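You operate a simulated robot arm through the tools that you are given. There is no shell and no other tool.

The job below is to be done with a simulated two-armed robot. You get a single attempt, and the scene is never put back.

## Task
Switch the heat press on and press the wooden block on MID for the SHORT time.
Fine: press it once, leave it on the pad, swing the head clear and switch the press off.

Only the result counts: the job must be done as asked and must still hold three seconds after the hand-in. Knocking over, shifting, dropping, spilling or breaking anything else fails it.

## Robot
Two 6-joint arms with two-finger parallel grippers on one trunk that stands fixed in place. Base frame: the origin is at the foot of the trunk, x ahead of it, y to its left, z up; the work surface is at about z = 0.84. Readings come in m, rad, newtons and seconds.
The left shoulder is at [-0.077, 0.177, 0.832], the right one opposite. With the tool pointing down near the work surface each hand reaches from about 0.1 to 0.72 m from the base axis, measured 20 degrees to its own side. Payload 1.57 kg a hand.
The tool frame of a hand sits at the grasp point between the pads (the TCP): z along the fingers, y along the line on which they close. The tips reach 0.03 m beyond it. The gripper opens to 0.08 m. The fingers are 0.017 m wide and 0.012 m thick; the gripper's body (0.04 by 0.082 m) begins 0.08 m behind the TCP.
Orientation is told as [roll, pitch, yaw] about the base's x, y, z axes, in that order, counted from this pose: with the fingers straight down and closing along the base's y, the tool's x points along the base's -x, its y along +y and its z along -z.

## Interface
- The arms move only by the tool apply_moves. It takes "left_moves", "right_moves" or both (then of equal length, played together; a hand with none holds still); each is a list of rows, each a list of 7 numbers: the turn, a rotation vector about the tool's x, y, z in rad, then the shift along the tool's x, y, z in m, then the finger opening in m, from 0 to 0.08. In form: [[wx, wy, wz, tx, ty, tz, hand], ...]. A call has 1 to 20 rows; each row shifts and turns the commanded pose from where the row before left it, along the tool's axes as they then stand. A row lasts 0.2 s, in which the tool goes at most 0.05 m and 0.15 rad; a call with a longer step from one row to the next is refused whole, and so is a gripper value outside its range. Where a pose cannot be reached the arm comes as near as it can. A force on the tool above 50 N (or 10 N above the force at the start of the call, whichever is more), or a blocked arm, ends the call early, and 0.2 s more pass. Each finger travels about 0.072 m/s and halts on what it meets, pressing with about 22 N; the grip force reading is that of the motor and also rises with nothing between the fingers. The clock runs only during rows and for 0.2 s after the last one: add rows that do not move to give the fingers time. The reply holds the time, the measured pose of the TCP, the force on the tool along the base axes, the opening and the grip force, in the units named above and with some noise, with the torque about the TCP (base axes, N m) and any sound that the robot's microphone picked up.
- Cameras (640 x 400 px; columns grow to the right, rows downward): "scene" is now at [0.0321, -0.023, 1.5555]; the picture's right is [-0.31, -0.95, 0.00], its down [-0.71, 0.23, -0.67] and it looks along [0.64, -0.21, -0.74] (base axes); focal length 252 px, centre (320, 200). "left" rides on the left gripper at [0.072, 0.007, -0.122] in its tool frame; the picture's right is [-0.09, 1.00, 0.00], its down [-0.84, -0.08, -0.54] and it looks along [-0.54, -0.05, 0.84] (tool axes); focal length 238 px, centre (320, 200). "right" rides on the right gripper at [0.072, -0.007, -0.122] in its tool frame; the picture's right is [0.09, 1.00, 0.00], its down [-0.84, 0.08, -0.54] and it looks along [-0.54, 0.05, 0.84] (tool axes); focal length 238 px, centre (320, 200). There is no depth. A picture from a camera that has moved, and an enlarged one, comes with that camera's place and axes in the base frame and with its lens.
- capture(camera): a new picture of that camera. The clock stands still meanwhile.
- raise_lower(by): moves the trunk up (or, below 0, down) by that many m; the arms and the scene camera ride with it, the base frame stays. It gives what a move gives, with no picture.
- head_to(pan, tilt): turns the head with the scene camera to pan (to the left, within 2.496 rad either way) and tilt (down, from -0.506 to 1.204), counted from straight ahead of the robot (the tilt from the chest, where the trunk bows). It gives what a move gives.
- zoom(camera, box): a new picture of the part [left, top, right, bottom] of that camera's present view, enlarged. The clock stands still meanwhile.
- sign_off(): hands the job in; it is judged then, once.

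Nothing tells you positions but the pictures and the camera data. Unless the task says otherwise, let go and move clear before handing in.

The tools are called as a command line: name --argument value ..., lists and objects as JSON in quotes. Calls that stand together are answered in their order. apply_moves: Moves the arms, as the interface text tells. Its arguments: {"type":"object","properties":{"left_moves":{"type":"array","items":{"type":"array","items":{"type":"number"}}},"right_moves":{"type":"array","items":{"type":"array","items":{"type":"number"}}}},"required":[]} The other tools are called the same way: raise_lower (by) moves the trunk up or down; head_to (pan, tilt) turns the head that bears the scene camera; capture (camera) takes a picture; zoom (camera, box) takes an enlarged picture of a part of a camera's view; sign_off () hands the job in.

At the start:

```text
time: 0.0
left_tool_pos: [0.3481, 0.0304, 1.3257]
left_ee_rot: [0.0, 0.001, 0.001]
left_contact_force: [-0.7, -0.8, -0.1]
left_torque: [0.01, 0.01, 0.01]
left_finger_gap: 0.0801
left_gripper_force: 0.1
right_tool_pos: [0.3485, -0.2706, 1.3245]
right_ee_rot: [0.0, 0.001, 0.0]
right_contact_force: [0.3, -0.2, 0.2]
right_torque: [0.02, -0.01, 0.0]
right_finger_gap: 0.0801
right_gripper_force: 0.1
trunk travel left (down, up): [-0.275, 0.053]
head pan, tilt (commanded): [-0.311, 0.836]
```

scene: 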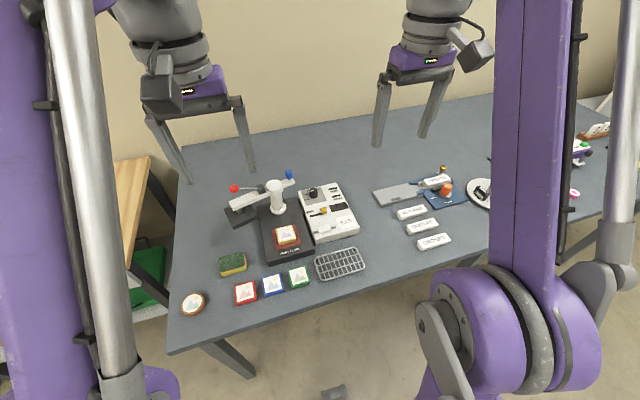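
right: 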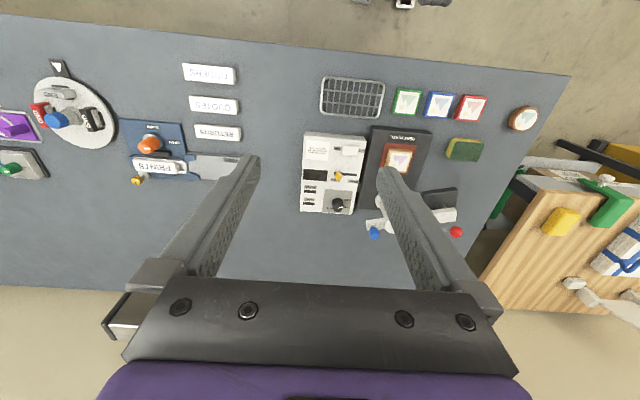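
left: 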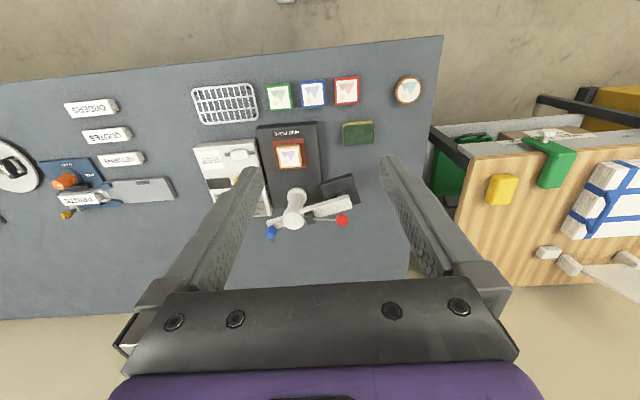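

I see a heat press on the table, with a pad holding a block, a swing-away head on a post, and a control box beside it. I'll zoom in on each part before moving anything.

zoom --camera "scene" --box '[210, 150, 370, 280]'

zoom --camera "right" --box '[280, 70, 500, 250]'

zoom --camera "left" --box '[180, 70, 400, 250]'

```text
3.08 times, centred on (290, 215) of scene
camera zoom: at [0.0321, -0.023, 1.5555], right [-0.31, -0.95, 0.0], down [-0.71, 0.23, -0.67], along [0.64, -0.21, -0.74], focal length 776 px, centre (412, 154)
```

zoom: 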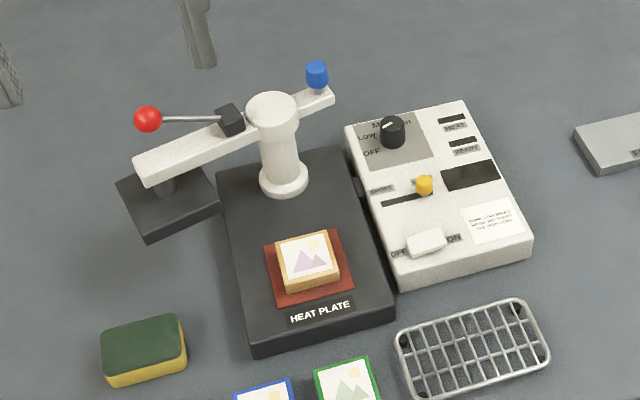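

```text
2.22 times, centred on (390, 160) of right
camera zoom: at [0.2756, -0.2788, 1.4454], right [-0.09, 1.0, 0.0], down [0.84, 0.08, 0.54], along [0.54, 0.05, -0.84], focal length 530 px, centre (164, 289)
```

zoom: 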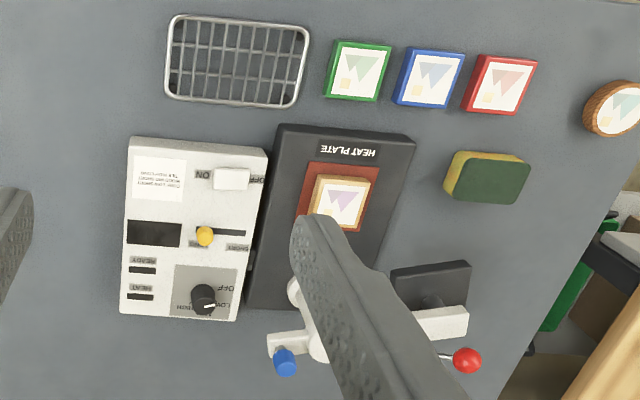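

```text
2.22 times, centred on (290, 160) of left
camera zoom: at [0.2759, 0.0368, 1.4497], right [0.09, 1.0, 0.0], down [0.84, -0.08, 0.54], along [0.54, -0.05, -0.84], focal length 530 px, centre (387, 289)
```

zoom: 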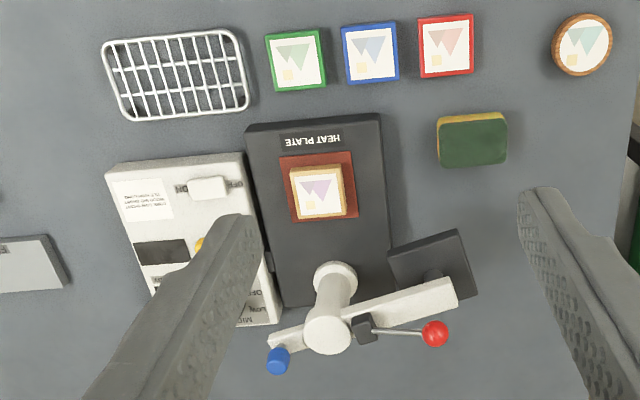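

The press lies ahead, with its head swung out to the left and the control box on the right. I'll enlarge the controls further to read the labels and settings.

zoom --camera "scene" --box '[290, 170, 370, 250]'

zoom --camera "scene" --box '[315, 195, 345, 215]'

zoom --camera "scene" --box '[220, 160, 310, 235]'

zoom --camera "right" --box '[295, 125, 375, 215]'

```text
5.00 times, centred on (330, 210) of scene
camera zoom: at [0.0321, -0.023, 1.5555], right [-0.31, -0.95, 0.0], down [-0.71, 0.23, -0.67], along [0.64, -0.21, -0.74], focal length 1261 px, centre (270, 150)
```

zoom: 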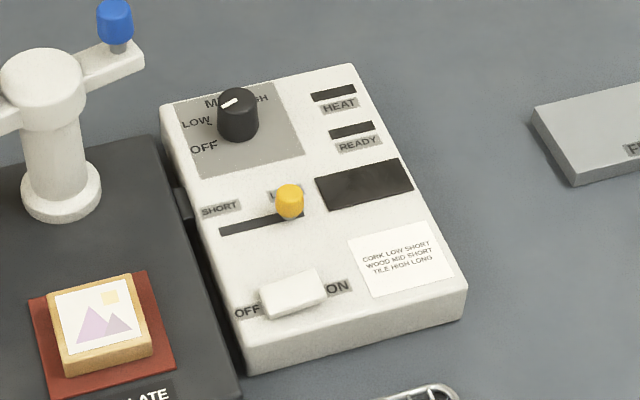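

```text
16.00 times, centred on (330, 205) of scene
camera zoom: at [0.0321, -0.023, 1.5555], right [-0.31, -0.95, 0.0], down [-0.71, 0.23, -0.67], along [0.64, -0.21, -0.74], focal length 4035 px, centre (160, 120)
```

zoom: 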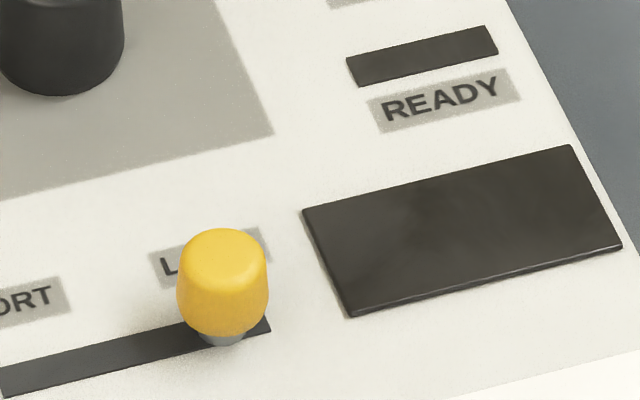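

```text
5.33 times, centred on (265, 198) of scene
camera zoom: at [0.0321, -0.023, 1.5555], right [-0.31, -0.95, 0.0], down [-0.71, 0.23, -0.67], along [0.64, -0.21, -0.74], focal length 1345 px, centre (613, 213)
```

zoom: 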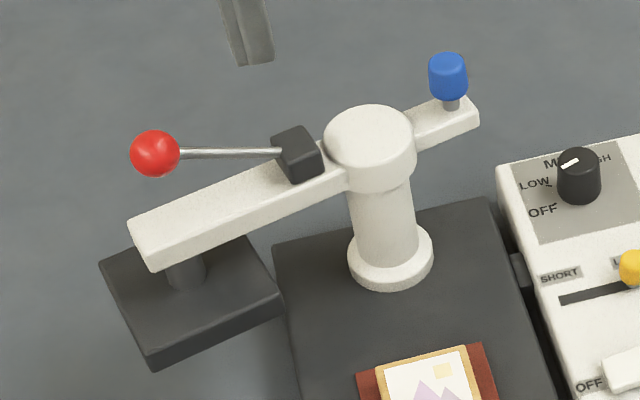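

```text
4.44 times, centred on (335, 170) of right
camera zoom: at [0.2756, -0.2788, 1.4454], right [-0.09, 1.0, 0.0], down [0.84, 0.08, 0.54], along [0.54, 0.05, -0.84], focal length 1059 px, centre (253, 333)
```

zoom: 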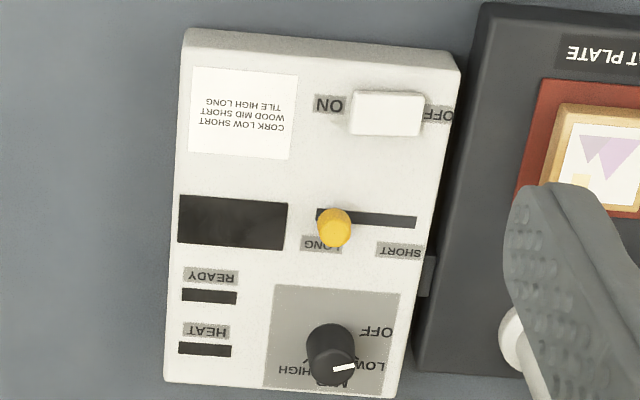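

The card reads "WOOD MID SHORT", which matches the task. The slider stands on LONG, the dial looks to be between LOW and MID, and the column is near (0.64, -0.06). I'll bring the right hand's camera nearer the control box.

apply_moves --right_moves '[[0, 0, 0, -0.01, 0.006, 0.037, 0.08], [0, 0, 0, -0.01, 0.006, 0.037, 0.08], [0, 0, 0, -0.01, 0.006, 0.037, 0.08], [0, 0, 0, -0.01, 0.006, 0.037, 0.08], [0, 0, 0, -0.01, 0.006, 0.037, 0.08], [0, 0, 0, 0, 0, 0, 0.08]]'

capture --camera "right"

```text
time: 1.4
left_tool_pos: [0.348, 0.0298, 1.326]
left_ee_rot: [-0.001, 0.001, 0.001]
left_contact_force: [-0.7, 0.4, -0.9]
left_torque: [0.03, -0.02, 0.0]
left_finger_gap: 0.0801
left_gripper_force: 0.0
right_tool_pos: [0.3969, -0.2424, 1.1368]
right_ee_rot: [-0.002, 0.0, 0.001]
right_contact_force: [1.1, -1.0, 0.3]
right_torque: [0.0, 0.02, -0.01]
right_finger_gap: 0.0799
right_gripper_force: 0.0
trunk travel left (down, up): [-0.275, 0.053]
head pan, tilt (commanded): [-0.311, 0.836]
```

```text
taken
camera right: at [0.3241, -0.2495, 1.259], right [-0.09, 1.0, 0.0], down [0.84, 0.08, 0.54], along [0.54, 0.05, -0.84], focal length 238 px, centre (320, 200)
```

right: 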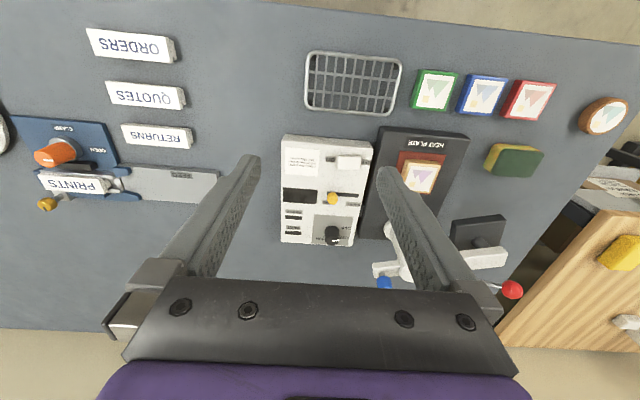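

zoom --camera "right" --box '[270, 125, 380, 255]'

zoom --camera "right" --box '[310, 210, 360, 245]'

zoom --camera "right" --box '[310, 135, 380, 210]'

zoom --camera "left" --box '[250, 140, 370, 250]'

```text
3.08 times, centred on (325, 190) of right
camera zoom: at [0.3241, -0.2495, 1.259], right [-0.09, 1.0, 0.0], down [0.84, 0.08, 0.54], along [0.54, 0.05, -0.84], focal length 733 px, centre (305, 231)
```

zoom: 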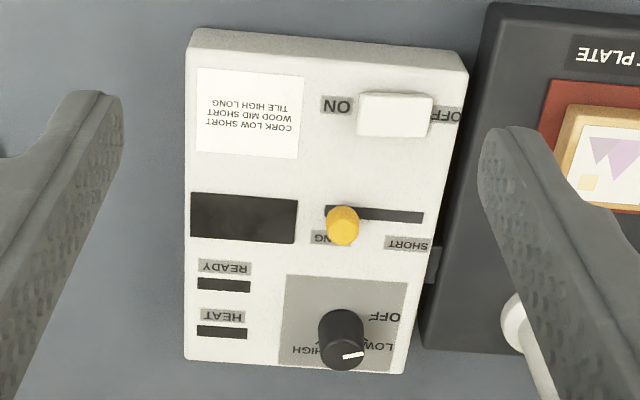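

```text
11.43 times, centred on (335, 228) of right
camera zoom: at [0.3241, -0.2495, 1.259], right [-0.09, 1.0, 0.0], down [0.84, 0.08, 0.54], along [0.54, 0.05, -0.84], focal length 2724 px, centre (149, -114)
```

zoom: 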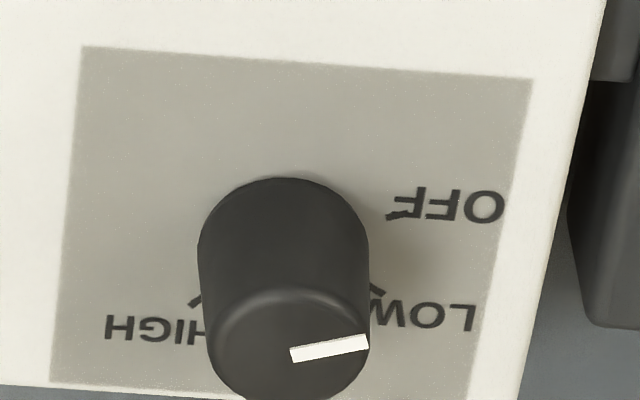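

```text
5.33 times, centred on (345, 172) of right
camera zoom: at [0.3241, -0.2495, 1.259], right [-0.09, 1.0, 0.0], down [0.84, 0.08, 0.54], along [0.54, 0.05, -0.84], focal length 1271 px, centre (187, 347)
```

zoom: 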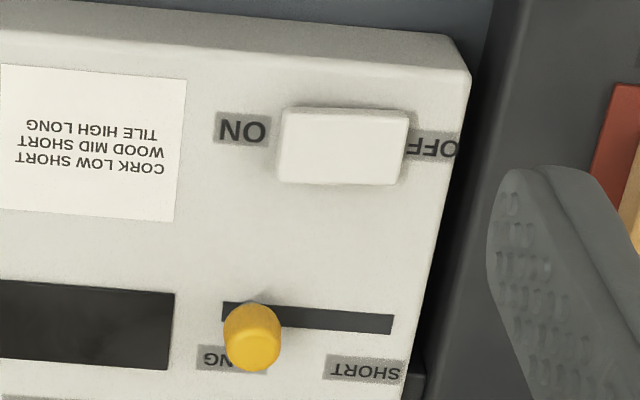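

```text
3.64 times, centred on (310, 195) of left
camera zoom: at [0.2756, 0.0369, 1.4497], right [0.09, 1.0, 0.0], down [0.84, -0.08, 0.54], along [0.54, -0.05, -0.84], focal length 867 px, centre (356, 218)
```

zoom: 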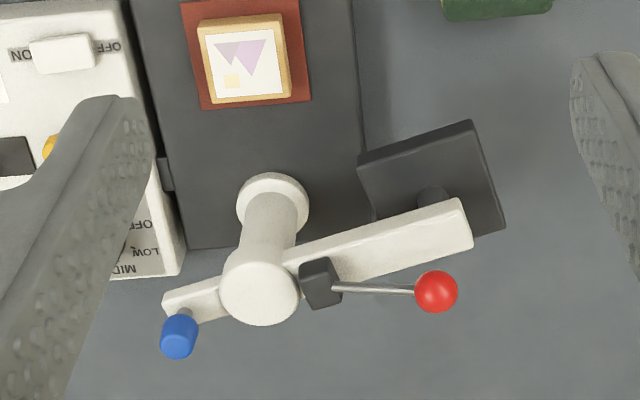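

The dial points at OFF, the slider is at LONG, and the power switch is a white block between OFF (left) and ON (right). I'll look closer at the switch, the dial and the blue knob.

zoom --camera "scene" --box '[315, 215, 350, 240]'

zoom --camera "scene" --box '[310, 175, 350, 205]'

zoom --camera "scene" --box '[260, 160, 310, 200]'

zoom --camera "right" --box '[325, 145, 375, 180]'

```text
16.00 times, centred on (332, 228) of scene
camera zoom: at [0.0318, -0.023, 1.5555], right [-0.31, -0.95, 0.0], down [-0.71, 0.23, -0.67], along [0.64, -0.21, -0.74], focal length 4035 px, centre (120, -240)
```

zoom: 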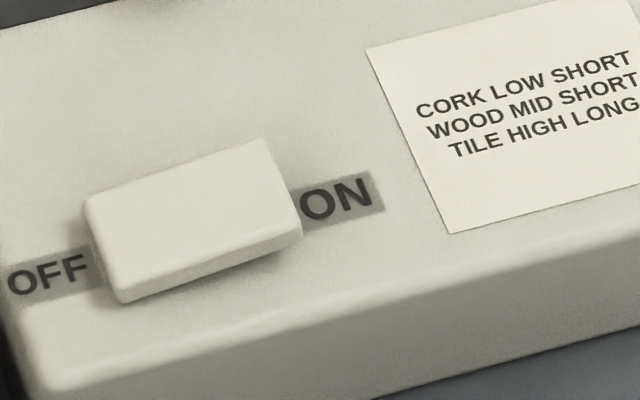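

```text
13.33 times, centred on (330, 190) of scene
camera zoom: at [0.0318, -0.023, 1.5555], right [-0.31, -0.95, 0.0], down [-0.71, 0.23, -0.67], along [0.64, -0.21, -0.74], focal length 3362 px, centre (187, 333)
```

zoom: 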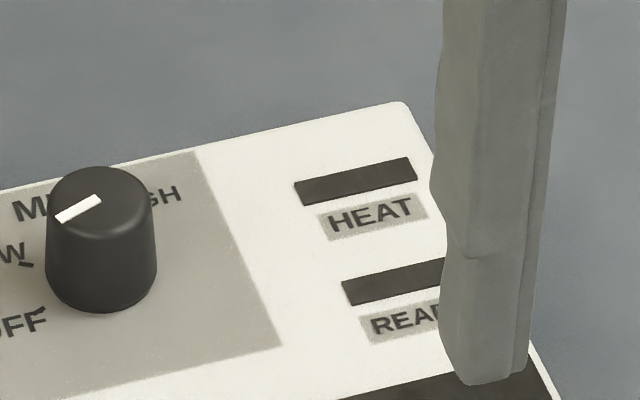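

```text
10.00 times, centred on (285, 180) of scene
camera zoom: at [0.0318, -0.023, 1.5555], right [-0.31, -0.95, 0.0], down [-0.71, 0.23, -0.67], along [0.64, -0.21, -0.74], focal length 2522 px, centre (670, 400)
```

zoom: 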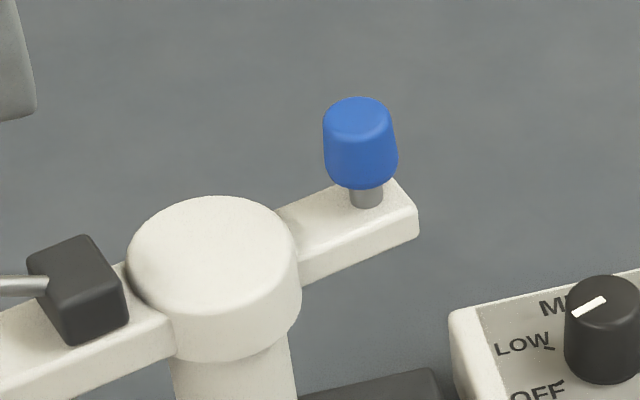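

```text
11.43 times, centred on (350, 162) of right
camera zoom: at [0.3241, -0.2495, 1.259], right [-0.09, 1.0, 0.0], down [0.84, 0.08, 0.54], along [0.54, 0.05, -0.84], focal length 2724 px, centre (-23, 629)
```

zoom: 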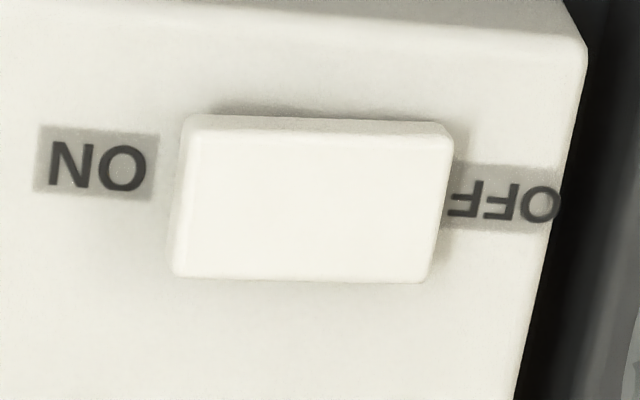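

The power switch is a rocker with its ON end raised, at about (0.483, -0.20, 0.89). The dial is near (0.647, -0.196) with its top at about 0.90. I'll move the right camera closer above the dial to read the tick angles.

apply_moves --right_moves '[[0, 0, 0, -0.0306, 0.0074, 0.0204, 0.08], [0, 0, 0, -0.0306, 0.0074, 0.0204, 0.08], [0, 0, 0, -0.0306, 0.0074, 0.0204, 0.08], [0, 0, 0, -0.0306, 0.0074, 0.0204, 0.08], [0, 0, 0, -0.0306, 0.0074, 0.0204, 0.08], [0, 0, 0, 0, 0, 0, 0.08]]'

capture --camera "right"

zoom --camera "right" --box '[270, 150, 390, 230]'

```text
time: 2.8
left_tool_pos: [0.3478, 0.0308, 1.3265]
left_ee_rot: [0.0, 0.001, 0.002]
left_contact_force: [0.5, 0.0, 0.3]
left_torque: [0.01, 0.0, 0.03]
left_finger_gap: 0.0796
left_gripper_force: 0.0
right_tool_pos: [0.551, -0.2038, 1.0367]
right_ee_rot: [-0.001, 0.0, -0.001]
right_contact_force: [0.9, -0.1, -0.3]
right_torque: [0.01, 0.0, 0.02]
right_finger_gap: 0.0798
right_gripper_force: 0.1
trunk travel left (down, up): [-0.275, 0.053]
head pan, tilt (commanded): [-0.311, 0.836]
```

```text
taken
camera right: at [0.4776, -0.2119, 1.1585], right [-0.09, 1.0, 0.0], down [0.84, 0.08, 0.54], along [0.54, 0.05, -0.84], focal length 238 px, centre (320, 200)
```

right: 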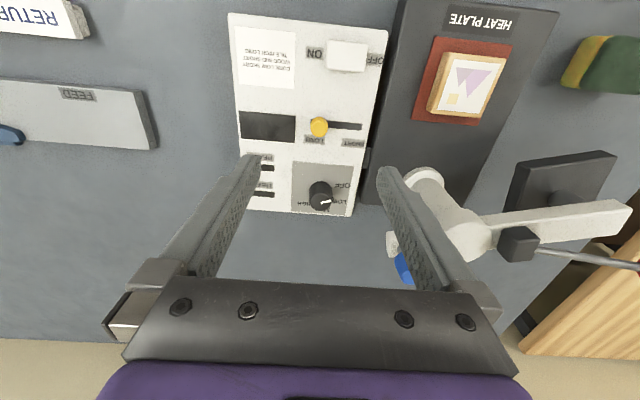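

```text
5.00 times, centred on (330, 190) of right
camera zoom: at [0.4776, -0.2119, 1.1585], right [-0.09, 1.0, 0.0], down [0.84, 0.08, 0.54], along [0.54, 0.05, -0.84], focal length 1192 px, centre (270, 250)
```

zoom: 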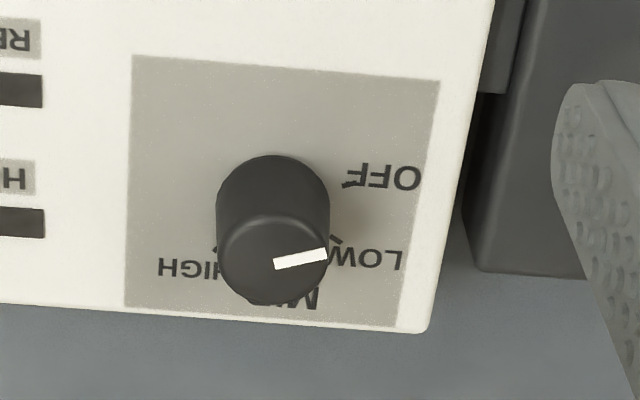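

The pointer stands at OFF, about 20° to the near side of +y. Ticks are about 51° apart, so MID is about 100° clockwise seen from above. I'll check the head, column and lever geometry from this closer viewpoint.

zoom --camera "right" --box '[370, 140, 640, 300]'

zoom --camera "scene" --box '[215, 160, 315, 240]'

zoom --camera "left" --box '[250, 160, 370, 250]'

```text
2.37 times, centred on (505, 220) of right
camera zoom: at [0.4776, -0.2119, 1.1585], right [-0.09, 1.0, 0.0], down [0.84, 0.08, 0.54], along [0.54, 0.05, -0.84], focal length 565 px, centre (-118, 153)
```

zoom: 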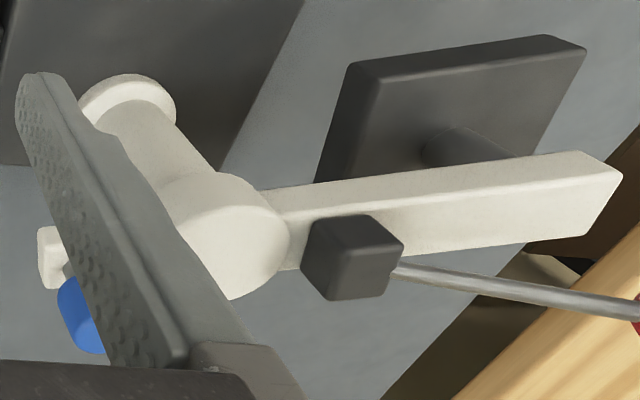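

```text
5.00 times, centred on (265, 200) of scene
camera zoom: at [0.0313, -0.023, 1.5555], right [-0.31, -0.95, 0.0], down [-0.71, 0.23, -0.67], along [0.64, -0.21, -0.74], focal length 1261 px, centre (595, 200)
```

zoom: 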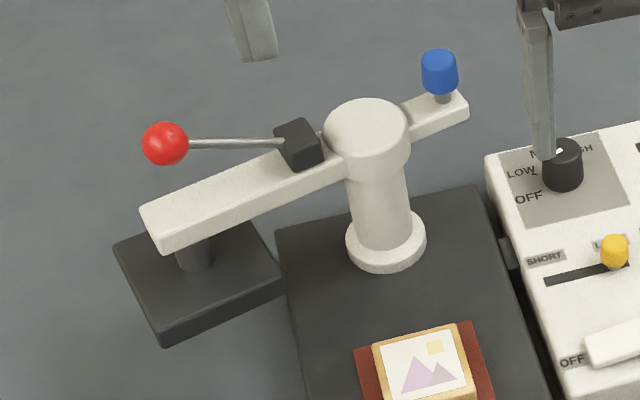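

```text
4.44 times, centred on (310, 205) of left
camera zoom: at [0.2751, 0.0369, 1.4498], right [0.09, 1.0, 0.0], down [0.84, -0.08, 0.54], along [0.54, -0.05, -0.84], focal length 1059 px, centre (364, 178)
```

zoom: 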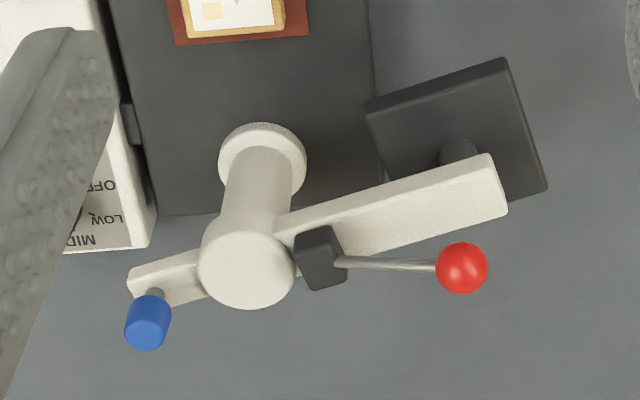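

The rocker's ON end is at about (0.484, -0.20), z≈0.89. I'll close the right fingers and bring them above it, then look before pressing.

apply_moves --right_moves '[[0, 0, 0, 0.0335, 0.002, 0, 0.04], [0, 0, 0, 0.0335, 0.002, 0, 0.0], [0, 0, 0, 0, 0, 0.029, 0.0], [0, 0, 0, 0, 0, 0.029, 0.0], [0, 0, 0, 0, 0, 0.027, 0.0], [0, 0, 0, 0, 0, 0, 0.0]]'

capture --camera "right"

zoom --camera "scene" --box '[290, 170, 370, 250]'

```text
time: 4.2
left_tool_pos: [0.3472, 0.0301, 1.3252]
left_ee_rot: [0.001, -0.001, 0.0]
left_contact_force: [-1.5, 1.0, 0.0]
left_torque: [0.04, -0.02, -0.01]
left_finger_gap: 0.0799
left_gripper_force: 0.2
right_tool_pos: [0.4836, -0.1994, 0.9521]
right_ee_rot: [0.0, 0.001, 0.001]
right_contact_force: [-0.9, 0.2, 0.5]
right_torque: [0.03, -0.03, -0.02]
right_finger_gap: 0.0
right_gripper_force: 21.5
trunk travel left (down, up): [-0.275, 0.053]
head pan, tilt (commanded): [-0.311, 0.836]
```

```text
taken
camera right: at [0.411, -0.2073, 1.0732], right [-0.09, 1.0, 0.0], down [0.84, 0.08, 0.54], along [0.54, 0.05, -0.84], focal length 238 px, centre (320, 200)
```

right: 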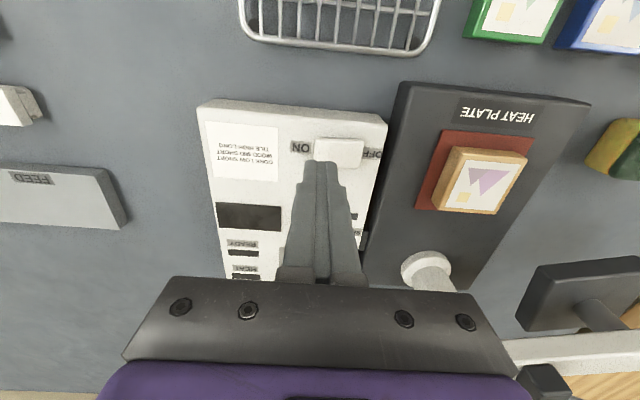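

```text
5.00 times, centred on (330, 210) of scene
camera zoom: at [0.0317, -0.0229, 1.5555], right [-0.31, -0.95, 0.0], down [-0.71, 0.23, -0.67], along [0.64, -0.21, -0.74], focal length 1261 px, centre (270, 150)
```

zoom: 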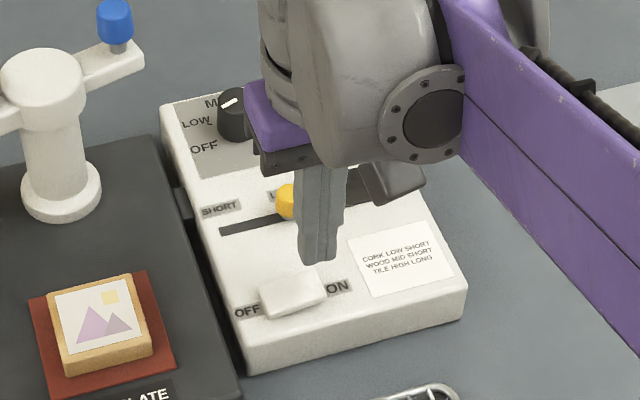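

The fingertips are centred over the ON end of the rocker. I'll press down in small steps and watch the force.

apply_moves --right_moves '[[0, 0, 0, 0, 0, 0.014, 0], [0, 0, 0, 0, 0, 0.012, 0], [0, 0, 0, 0, 0, 0.003, 0], [0, 0, 0, 0, 0, 0.003, 0], [0, 0, 0, 0, 0, 0.002, 0]]'

zoom --camera "scene" --box '[310, 205, 360, 245]'

```text
time: 5.4
left_tool_pos: [0.3473, 0.0306, 1.326]
left_ee_rot: [0.001, 0.0, -0.001]
left_contact_force: [-0.7, -0.4, -0.8]
left_torque: [0.02, 0.0, 0.0]
left_finger_gap: 0.0801
left_gripper_force: 0.0
right_tool_pos: [0.4851, -0.2023, 0.9201]
right_ee_rot: [-0.002, -0.001, 0.001]
right_contact_force: [3.4, -6.1, 23.4]
right_torque: [0.1, -0.11, -0.05]
right_finger_gap: 0.0001
right_gripper_force: 21.2
trunk travel left (down, up): [-0.275, 0.053]
head pan, tilt (commanded): [-0.311, 0.836]
```

```text
10.00 times, centred on (335, 225) of scene
camera zoom: at [0.0308, -0.0231, 1.5559], right [-0.31, -0.95, 0.0], down [-0.71, 0.23, -0.67], along [0.64, -0.21, -0.74], focal length 2522 px, centre (170, -50)
```

zoom: 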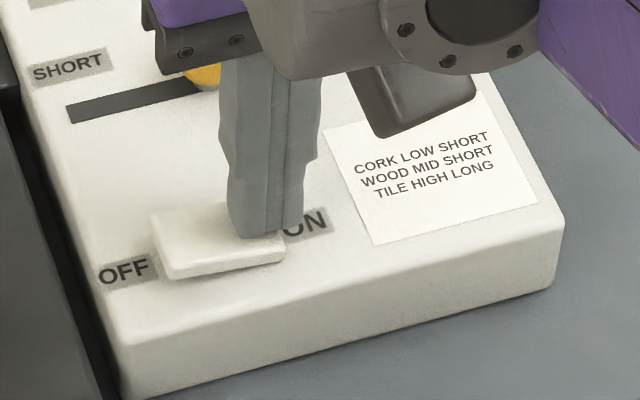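

The rocker seems to have tipped, since the OFF end is now raised. I'll lift the hand away and check the lamps and display.

apply_moves --right_moves '[[0, 0, 0, 0, 0, -0.02, 0], [0, 0, 0, 0, 0, -0.04, 0], [0, 0, 0, 0.02, -0.02, -0.04, 0], [0, 0, 0, 0.03, -0.02, -0.03, 0], [0, 0, 0, 0.03, -0.02, 0, 0.04]]'

zoom --camera "scene" --box '[290, 170, 370, 250]'

zoom --camera "scene" --box '[315, 215, 350, 240]'

zoom --camera "right" --box '[250, 120, 420, 250]'

```text
time: 6.6
left_tool_pos: [0.3481, 0.0293, 1.3249]
left_ee_rot: [-0.001, -0.002, -0.001]
left_contact_force: [0.5, 0.3, -0.4]
left_torque: [0.0, -0.06, -0.01]
left_finger_gap: 0.08
left_gripper_force: 0.0
right_tool_pos: [0.4033, -0.2616, 1.0494]
right_ee_rot: [0.0, -0.002, 0.0]
right_contact_force: [0.2, 0.1, 0.0]
right_torque: [0.0, -0.03, -0.03]
right_finger_gap: 0.0398
right_gripper_force: 0.0
trunk travel left (down, up): [-0.275, 0.053]
head pan, tilt (commanded): [-0.311, 0.836]
```

```text
5.00 times, centred on (330, 210) of scene
camera zoom: at [0.0313, -0.0235, 1.5555], right [-0.31, -0.95, 0.0], down [-0.71, 0.23, -0.67], along [0.64, -0.2, -0.74], focal length 1261 px, centre (270, 150)
```

zoom: 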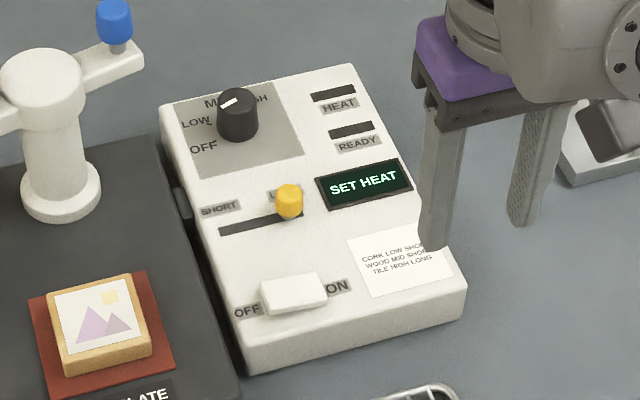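

```text
16.00 times, centred on (332, 228) of scene
camera zoom: at [0.0313, -0.0235, 1.5555], right [-0.31, -0.95, 0.0], down [-0.71, 0.23, -0.67], along [0.64, -0.2, -0.74], focal length 4035 px, centre (120, -240)
```

zoom: 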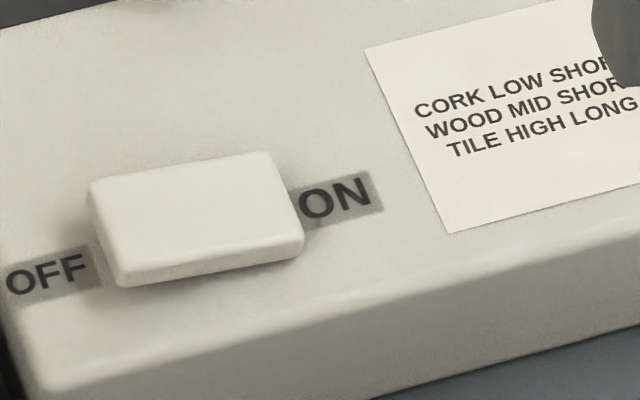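

```text
3.08 times, centred on (335, 185) of right
camera zoom: at [0.3311, -0.2683, 1.1708], right [-0.09, 1.0, 0.0], down [0.84, 0.08, 0.54], along [0.54, 0.05, -0.84], focal length 733 px, centre (274, 246)
```

zoom: 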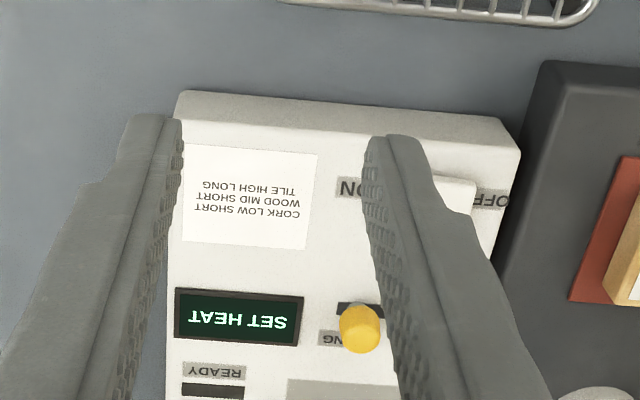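

The display now shows "SET HEAT", so the press is on. The slider knob is near (0.552, -0.206) with its top at about 0.90. I'll bring the closed fingers to its -y side so I can push it to SHORT.

apply_moves --right_moves '[[0, 0, 0, -0.037, 0.0063, 0, 0.02], [0, 0, 0, -0.037, 0.0063, 0, 0], [0, 0, 0, -0.037, 0.0063, 0, 0], [0, 0, 0, -0.037, 0.0063, 0, 0], [0, 0, 0, 0, 0, 0.035, 0], [0, 0, 0, 0, 0, 0.035, 0], [0, 0, 0, 0, 0, 0.03, 0], [0, 0, 0, 0, 0, 0, 0]]'

zoom --camera "scene" --box '[290, 170, 370, 250]'

capture --camera "right"

```text
time: 8.4
left_tool_pos: [0.3485, 0.0306, 1.3252]
left_ee_rot: [0.0, 0.0, -0.001]
left_contact_force: [0.1, 0.6, -0.5]
left_torque: [-0.03, 0.0, 0.0]
left_finger_gap: 0.0799
left_gripper_force: 0.0
right_tool_pos: [0.5532, -0.2345, 0.9489]
right_ee_rot: [-0.001, -0.001, 0.0]
right_contact_force: [-0.3, -0.6, -0.3]
right_torque: [-0.01, 0.0, 0.0]
right_finger_gap: 0.0001
right_gripper_force: 21.3
trunk travel left (down, up): [-0.275, 0.053]
head pan, tilt (commanded): [-0.311, 0.836]
```

```text
5.00 times, centred on (330, 210) of scene
camera zoom: at [0.032, -0.0229, 1.5555], right [-0.31, -0.95, 0.0], down [-0.71, 0.23, -0.67], along [0.64, -0.21, -0.74], focal length 1261 px, centre (270, 150)
```

zoom: 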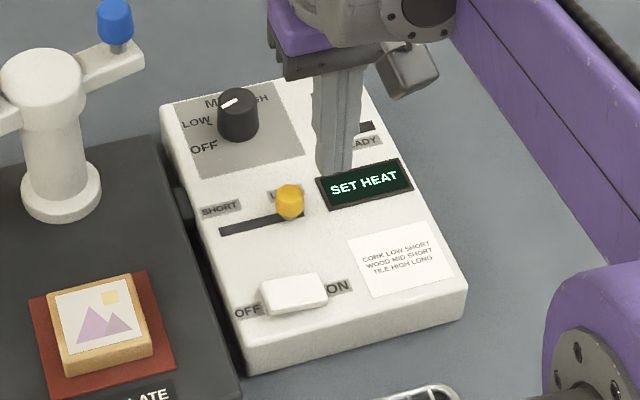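

```text
taken
camera right: at [0.4799, -0.243, 1.071], right [-0.09, 1.0, 0.0], down [0.84, 0.08, 0.54], along [0.54, 0.05, -0.84], focal length 238 px, centre (320, 200)
```

right: 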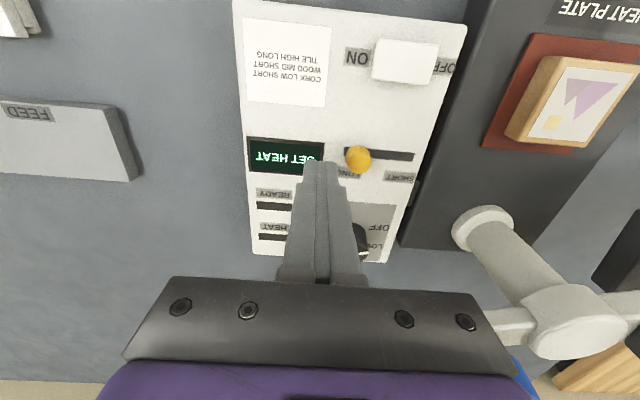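

The tips sit just beside the yellow knob on its -y side. I'll lower them and push the knob toward SHORT.

apply_moves --right_moves '[[0, 0, 0, 0.003, 0, 0.016, 0], [0, 0, 0, 0, 0, 0.015, 0], [0, 0, 0, 0, 0.006, 0, 0], [0, 0, 0, 0, 0.006, 0, 0], [0, 0, 0, 0, 0.006, 0, 0], [0, 0, 0, 0, 0.006, 0, 0], [0, 0, 0, 0, 0.006, 0, 0], [0, 0, 0, 0, 0.006, 0, 0], [0, 0, 0, 0, 0.004, 0, 0]]'

zoom --camera "scene" --box '[290, 170, 370, 250]'

capture --camera "right"

```text
time: 10.4
left_tool_pos: [0.3491, 0.0317, 1.3251]
left_ee_rot: [-0.001, 0.0, 0.001]
left_contact_force: [-0.3, 0.5, -0.5]
left_torque: [0.01, 0.01, 0.01]
left_finger_gap: 0.08
left_gripper_force: 0.2
right_tool_pos: [0.5485, -0.1947, 0.9151]
right_ee_rot: [-0.001, 0.0, 0.001]
right_contact_force: [-1.2, -0.8, -0.8]
right_torque: [-0.05, 0.0, 0.01]
right_finger_gap: 0.0001
right_gripper_force: 20.5
trunk travel left (down, up): [-0.275, 0.053]
head pan, tilt (commanded): [-0.311, 0.836]
```

```text
5.00 times, centred on (330, 210) of scene
camera zoom: at [0.0321, -0.0231, 1.5555], right [-0.31, -0.95, 0.0], down [-0.71, 0.23, -0.67], along [0.64, -0.21, -0.74], focal length 1261 px, centre (270, 150)
```

zoom: 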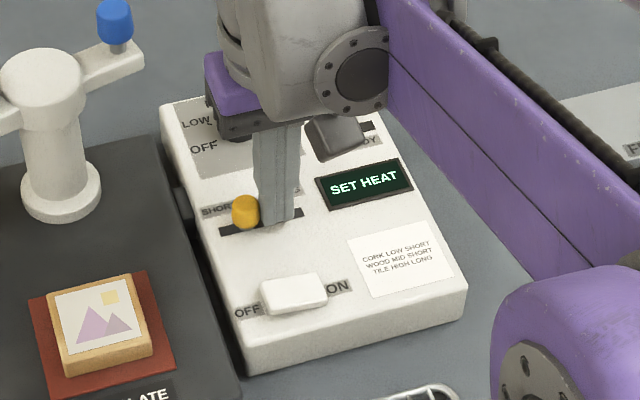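

```text
taken
camera right: at [0.4767, -0.2019, 1.0375], right [-0.09, 1.0, 0.0], down [0.84, 0.08, 0.54], along [0.54, 0.05, -0.84], focal length 238 px, centre (320, 200)
```

right: 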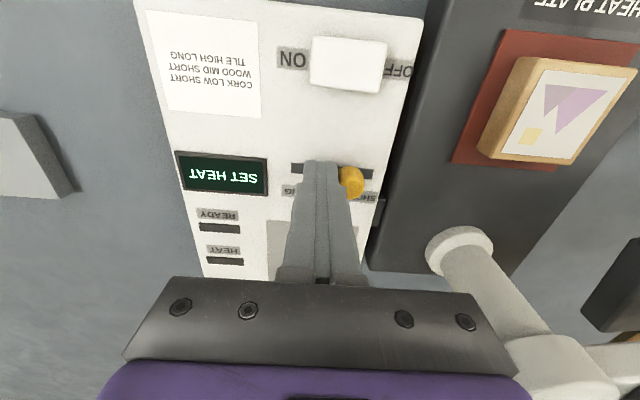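

The knob slides freely and has a little way left to go. I'll push on to the end stop.

apply_moves --right_moves '[[0, 0, 0, 0, 0.004, 0, 0], [0, 0, 0, 0, 0.004, 0, 0], [0, 0, 0, 0, 0.003, 0, 0]]'

zoom --camera "scene" --box '[300, 190, 350, 225]'

```text
time: 11.2
left_tool_pos: [0.3485, 0.0299, 1.325]
left_ee_rot: [0.0, -0.001, 0.0]
left_contact_force: [0.3, 0.5, -0.1]
left_torque: [0.0, 0.0, 0.02]
left_finger_gap: 0.0798
left_gripper_force: 0.2
right_tool_pos: [0.549, -0.1858, 0.9162]
right_ee_rot: [0.0, -0.002, -0.001]
right_contact_force: [2.3, -5.1, 2.8]
right_torque: [-0.1, -0.07, -0.01]
right_finger_gap: 0.0003
right_gripper_force: 21.5
trunk travel left (down, up): [-0.275, 0.053]
head pan, tilt (commanded): [-0.311, 0.836]
```

```text
11.43 times, centred on (325, 208) of scene
camera zoom: at [0.0322, -0.0239, 1.5556], right [-0.31, -0.95, 0.0], down [-0.71, 0.23, -0.67], along [0.64, -0.2, -0.74], focal length 2882 px, centre (263, 114)
```

zoom: 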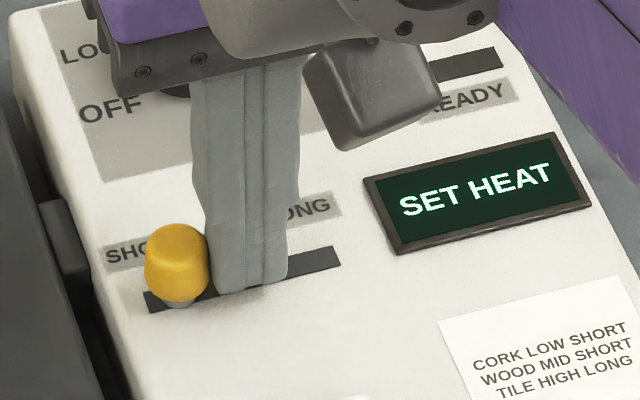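

The slider has reached the SHORT end, with about 5 N against the stop. I'll back off, rise, go over the dial and turn the hand +85° about vertical so I have room to turn the dial clockwise.

apply_moves --right_moves '[[0, 0, 0, 0, -0.012, 0, 0], [0, 0, 0, 0, 0, -0.045, 0.02], [0, 0, 0, 0, 0, -0.045, 0.04], [0, 0, 0, -0.0325, 0, 0, 0.06], [0, 0, 0, -0.0325, 0, 0, 0.06], [0, 0, 0, -0.0325, 0, 0, 0.06], [0, 0, -0.148, 0, 0, 0, 0.06], [0, 0, -0.148, 0, 0, 0, 0.06], [0, 0, -0.148, 0, 0, 0, 0.06], [0, 0, -0.148, 0, 0, 0, 0.06], [0, 0, -0.148, 0, 0, 0, 0.06], [0, 0, -0.148, 0, 0, 0, 0.06], [0, 0, -0.148, 0, 0, 0, 0.06], [0, 0, -0.148, 0, 0, 0, 0.06], [0, 0, -0.148, 0, 0, 0, 0.06], [0, 0, -0.148, 0, 0, 0, 0.06], [0, 0, 0, 0, 0, 0, 0.06]]'

zoom --camera "scene" --box '[290, 160, 370, 240]'

capture --camera "right"

```text
time: 14.8
left_tool_pos: [0.3487, 0.03, 1.3251]
left_ee_rot: [0.001, 0.0, 0.0]
left_contact_force: [0.0, -1.2, -0.5]
left_torque: [0.02, 0.0, -0.02]
left_finger_gap: 0.0801
left_gripper_force: 0.1
right_tool_pos: [0.6482, -0.1945, 1.0071]
right_ee_rot: [0.0, -0.001, 1.482]
right_contact_force: [-0.5, -0.6, 0.1]
right_torque: [-0.02, -0.01, 0.03]
right_finger_gap: 0.0601
right_gripper_force: 0.0
trunk travel left (down, up): [-0.275, 0.053]
head pan, tilt (commanded): [-0.311, 0.836]
```

```text
5.00 times, centred on (330, 200) of scene
camera zoom: at [0.0321, -0.023, 1.5555], right [-0.31, -0.95, 0.0], down [-0.71, 0.23, -0.67], along [0.64, -0.21, -0.74], focal length 1261 px, centre (270, 200)
```

zoom: 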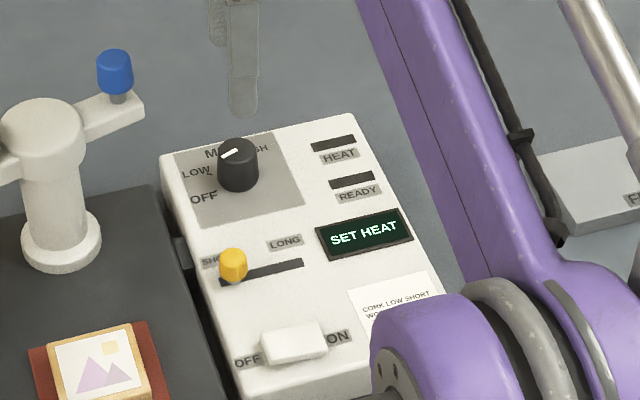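

```text
taken
camera right: at [0.647, -0.2681, 1.128], right [-1.0, 0.0, 0.0], down [0.0, 0.84, 0.54], along [0.0, 0.54, -0.84], focal length 238 px, centre (320, 200)
```

right: 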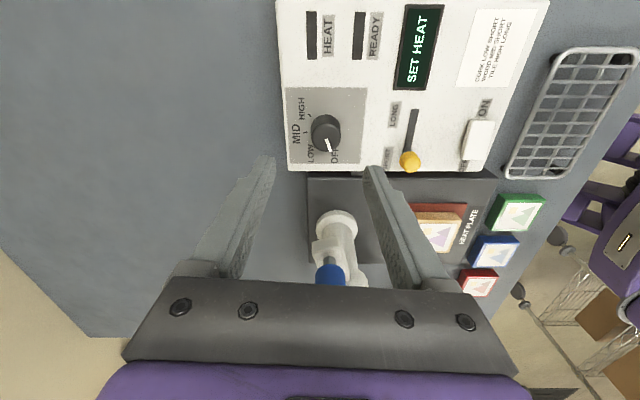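

The slider now sits at SHORT. From the right side the camera has a clear view of the dial, so I'll zoom in to fix its position and the tick directions.

zoom --camera "right" --box '[280, 80, 380, 175]'

zoom --camera "right" --box '[290, 165, 400, 295]'

```text
4.21 times, centred on (330, 128) of right
camera zoom: at [0.647, -0.2681, 1.128], right [-1.0, 0.0, 0.0], down [0.0, 0.84, 0.54], along [0.0, 0.54, -0.84], focal length 1004 px, centre (278, 505)
```

zoom: 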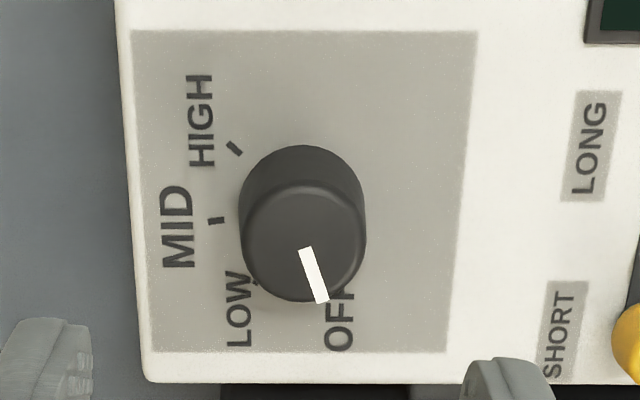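

```text
3.08 times, centred on (345, 230) of right
camera zoom: at [0.647, -0.2681, 1.128], right [-1.0, 0.0, 0.0], down [0.0, 0.84, 0.54], along [0.0, 0.54, -0.84], focal length 733 px, centre (243, 108)
```

zoom: 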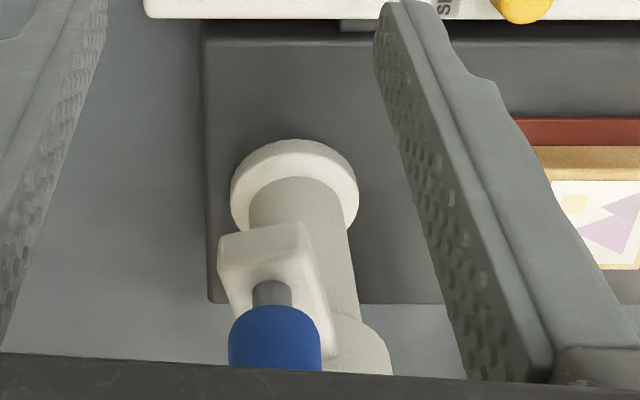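

The dial's centre is at about (0.6415, -0.196), its top at 0.908. It points to OFF, and the MID tick is about 98–100° further clockwise. I'll centre the hand, descend and grip the dial.

apply_moves --right_moves '[[0, 0, 0, 0.002, 0.0066, 0, 0.06], [0, 0, 0, 0, 0, 0.035, 0.06], [0, 0, 0, 0, 0, 0.035, 0.06], [0, 0, 0, 0, 0, 0.022, 0.06], [0, 0, 0, 0, 0, 0, 0.015], [0, 0, 0, 0, 0, 0, 0.015], [0, 0, 0, 0, 0, 0, 0.015], [0, 0, 0, 0, 0, 0, 0.015]]'

capture --camera "right"

zoom --camera "scene" --box '[290, 160, 370, 240]'

```text
time: 16.6
left_tool_pos: [0.3511, 0.0305, 1.325]
left_ee_rot: [-0.001, 0.001, 0.001]
left_contact_force: [-0.1, 0.6, 0.4]
left_torque: [-0.01, 0.02, -0.05]
left_finger_gap: 0.08
left_gripper_force: 0.0
right_tool_pos: [0.642, -0.1967, 0.914]
right_ee_rot: [-0.003, -0.002, 1.478]
right_contact_force: [19.5, -1.9, 5.7]
right_torque: [0.0, -0.81, -0.09]
right_finger_gap: 0.0303
right_gripper_force: 39.2
trunk travel left (down, up): [-0.275, 0.053]
head pan, tilt (commanded): [-0.311, 0.836]
```

```text
taken
camera right: at [0.6408, -0.2697, 1.0355], right [-1.0, 0.0, 0.0], down [0.0, 0.84, 0.54], along [0.0, 0.54, -0.84], focal length 238 px, centre (320, 200)
```

right: 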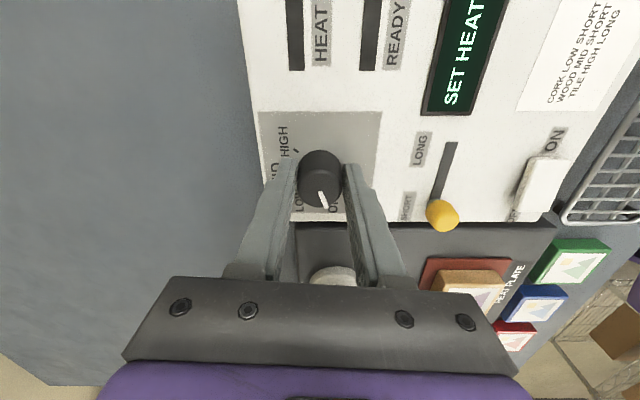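

```text
5.00 times, centred on (330, 200) of scene
camera zoom: at [0.0342, -0.0231, 1.5556], right [-0.31, -0.95, 0.0], down [-0.71, 0.23, -0.67], along [0.64, -0.21, -0.74], focal length 1261 px, centre (270, 200)
```

zoom: 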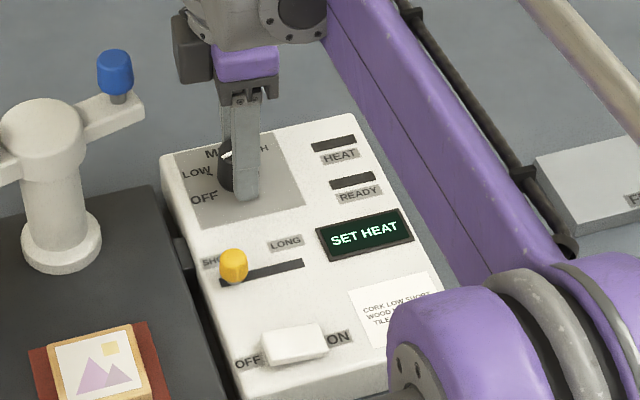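

The hand grips the dial with an opening of 0.030 m, but there's a 19.5 N sideways load, so the grip is a little off-centre. I'll shift slightly to relax it before turning.

apply_moves --right_moves '[[0, 0, 0, 0, -0.0015, 0, 0.015], [0, 0, 0, 0, 0, 0, 0.015]]'

```text
time: 17.2
left_tool_pos: [0.3495, 0.0302, 1.3256]
left_ee_rot: [0.001, 0.001, -0.001]
left_contact_force: [-0.3, 0.2, 0.1]
left_torque: [-0.02, -0.02, 0.0]
left_finger_gap: 0.0799
left_gripper_force: 0.2
right_tool_pos: [0.6421, -0.1969, 0.9142]
right_ee_rot: [0.002, -0.001, 1.481]
right_contact_force: [6.5, 0.5, -2.9]
right_torque: [-0.12, -0.13, -0.1]
right_finger_gap: 0.0301
right_gripper_force: 38.6
trunk travel left (down, up): [-0.275, 0.053]
head pan, tilt (commanded): [-0.311, 0.836]
```

The load has dropped to 6.5 N. I'll turn the dial clockwise in steps, about 96°, and then check the pointer.

apply_moves --right_moves '[[0, 0, 0, 0, -0.0006, 0, 0.015], [0, 0, 0.14, 0, 0, 0, 0.015], [0, 0, 0.14, 0, 0, 0, 0.015], [0, 0, 0.14, 0, 0, 0, 0.015], [0, 0, 0.14, 0, 0, 0, 0.015], [0, 0, 0.14, 0, 0, 0, 0.015], [0, 0, 0.14, 0, 0, 0, 0.015], [0, 0, 0.14, 0, 0, 0, 0.015], [0, 0, 0.14, 0, 0, 0, 0.015], [0, 0, 0.14, 0, 0, 0, 0.015], [0, 0, 0.14, 0, 0, 0, 0.015], [0, 0, 0.14, 0, 0, 0, 0.015], [0, 0, 0.14, 0, 0, 0, 0.015], [0, 0, 0, 0, 0, 0, 0.015]]'

zoom --camera "scene" --box '[290, 160, 370, 240]'

capture --camera "right"

```text
time: 20.2
left_tool_pos: [0.3479, 0.0323, 1.326]
left_ee_rot: [-0.001, -0.002, 0.0]
left_contact_force: [0.8, -0.1, -0.3]
left_torque: [0.02, -0.01, 0.02]
left_finger_gap: 0.0805
left_gripper_force: 0.0
right_tool_pos: [0.641, -0.1956, 0.9171]
right_ee_rot: [-0.001, 0.001, -0.201]
right_contact_force: [-19.8, 19.7, -12.8]
right_torque: [0.67, 1.15, 0.05]
right_finger_gap: 0.0304
right_gripper_force: 39.6
trunk travel left (down, up): [-0.275, 0.053]
head pan, tilt (commanded): [-0.311, 0.836]
```

```text
5.00 times, centred on (330, 200) of scene
camera zoom: at [0.0308, -0.0207, 1.5556], right [-0.31, -0.95, 0.0], down [-0.71, 0.23, -0.67], along [0.64, -0.21, -0.74], focal length 1261 px, centre (270, 200)
```

zoom: 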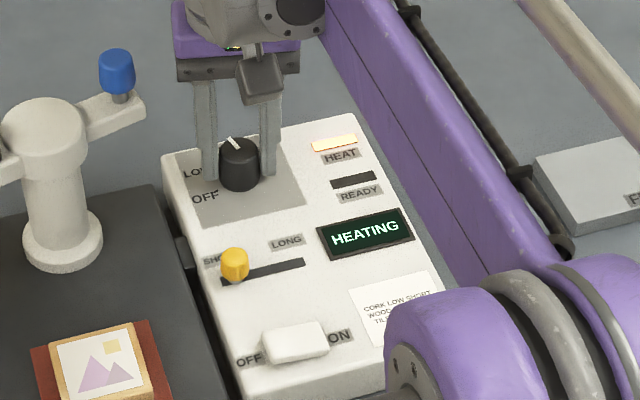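

```text
taken
camera right: at [0.569, -0.1881, 1.0378], right [0.11, 0.99, 0.0], down [0.84, -0.09, 0.54], along [0.54, -0.06, -0.84], focal length 238 px, centre (320, 200)
```

right: 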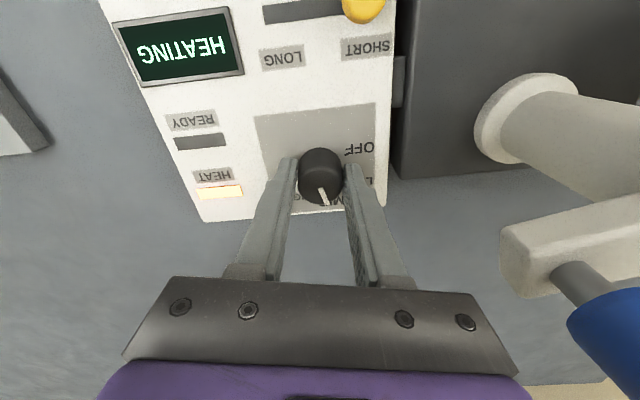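

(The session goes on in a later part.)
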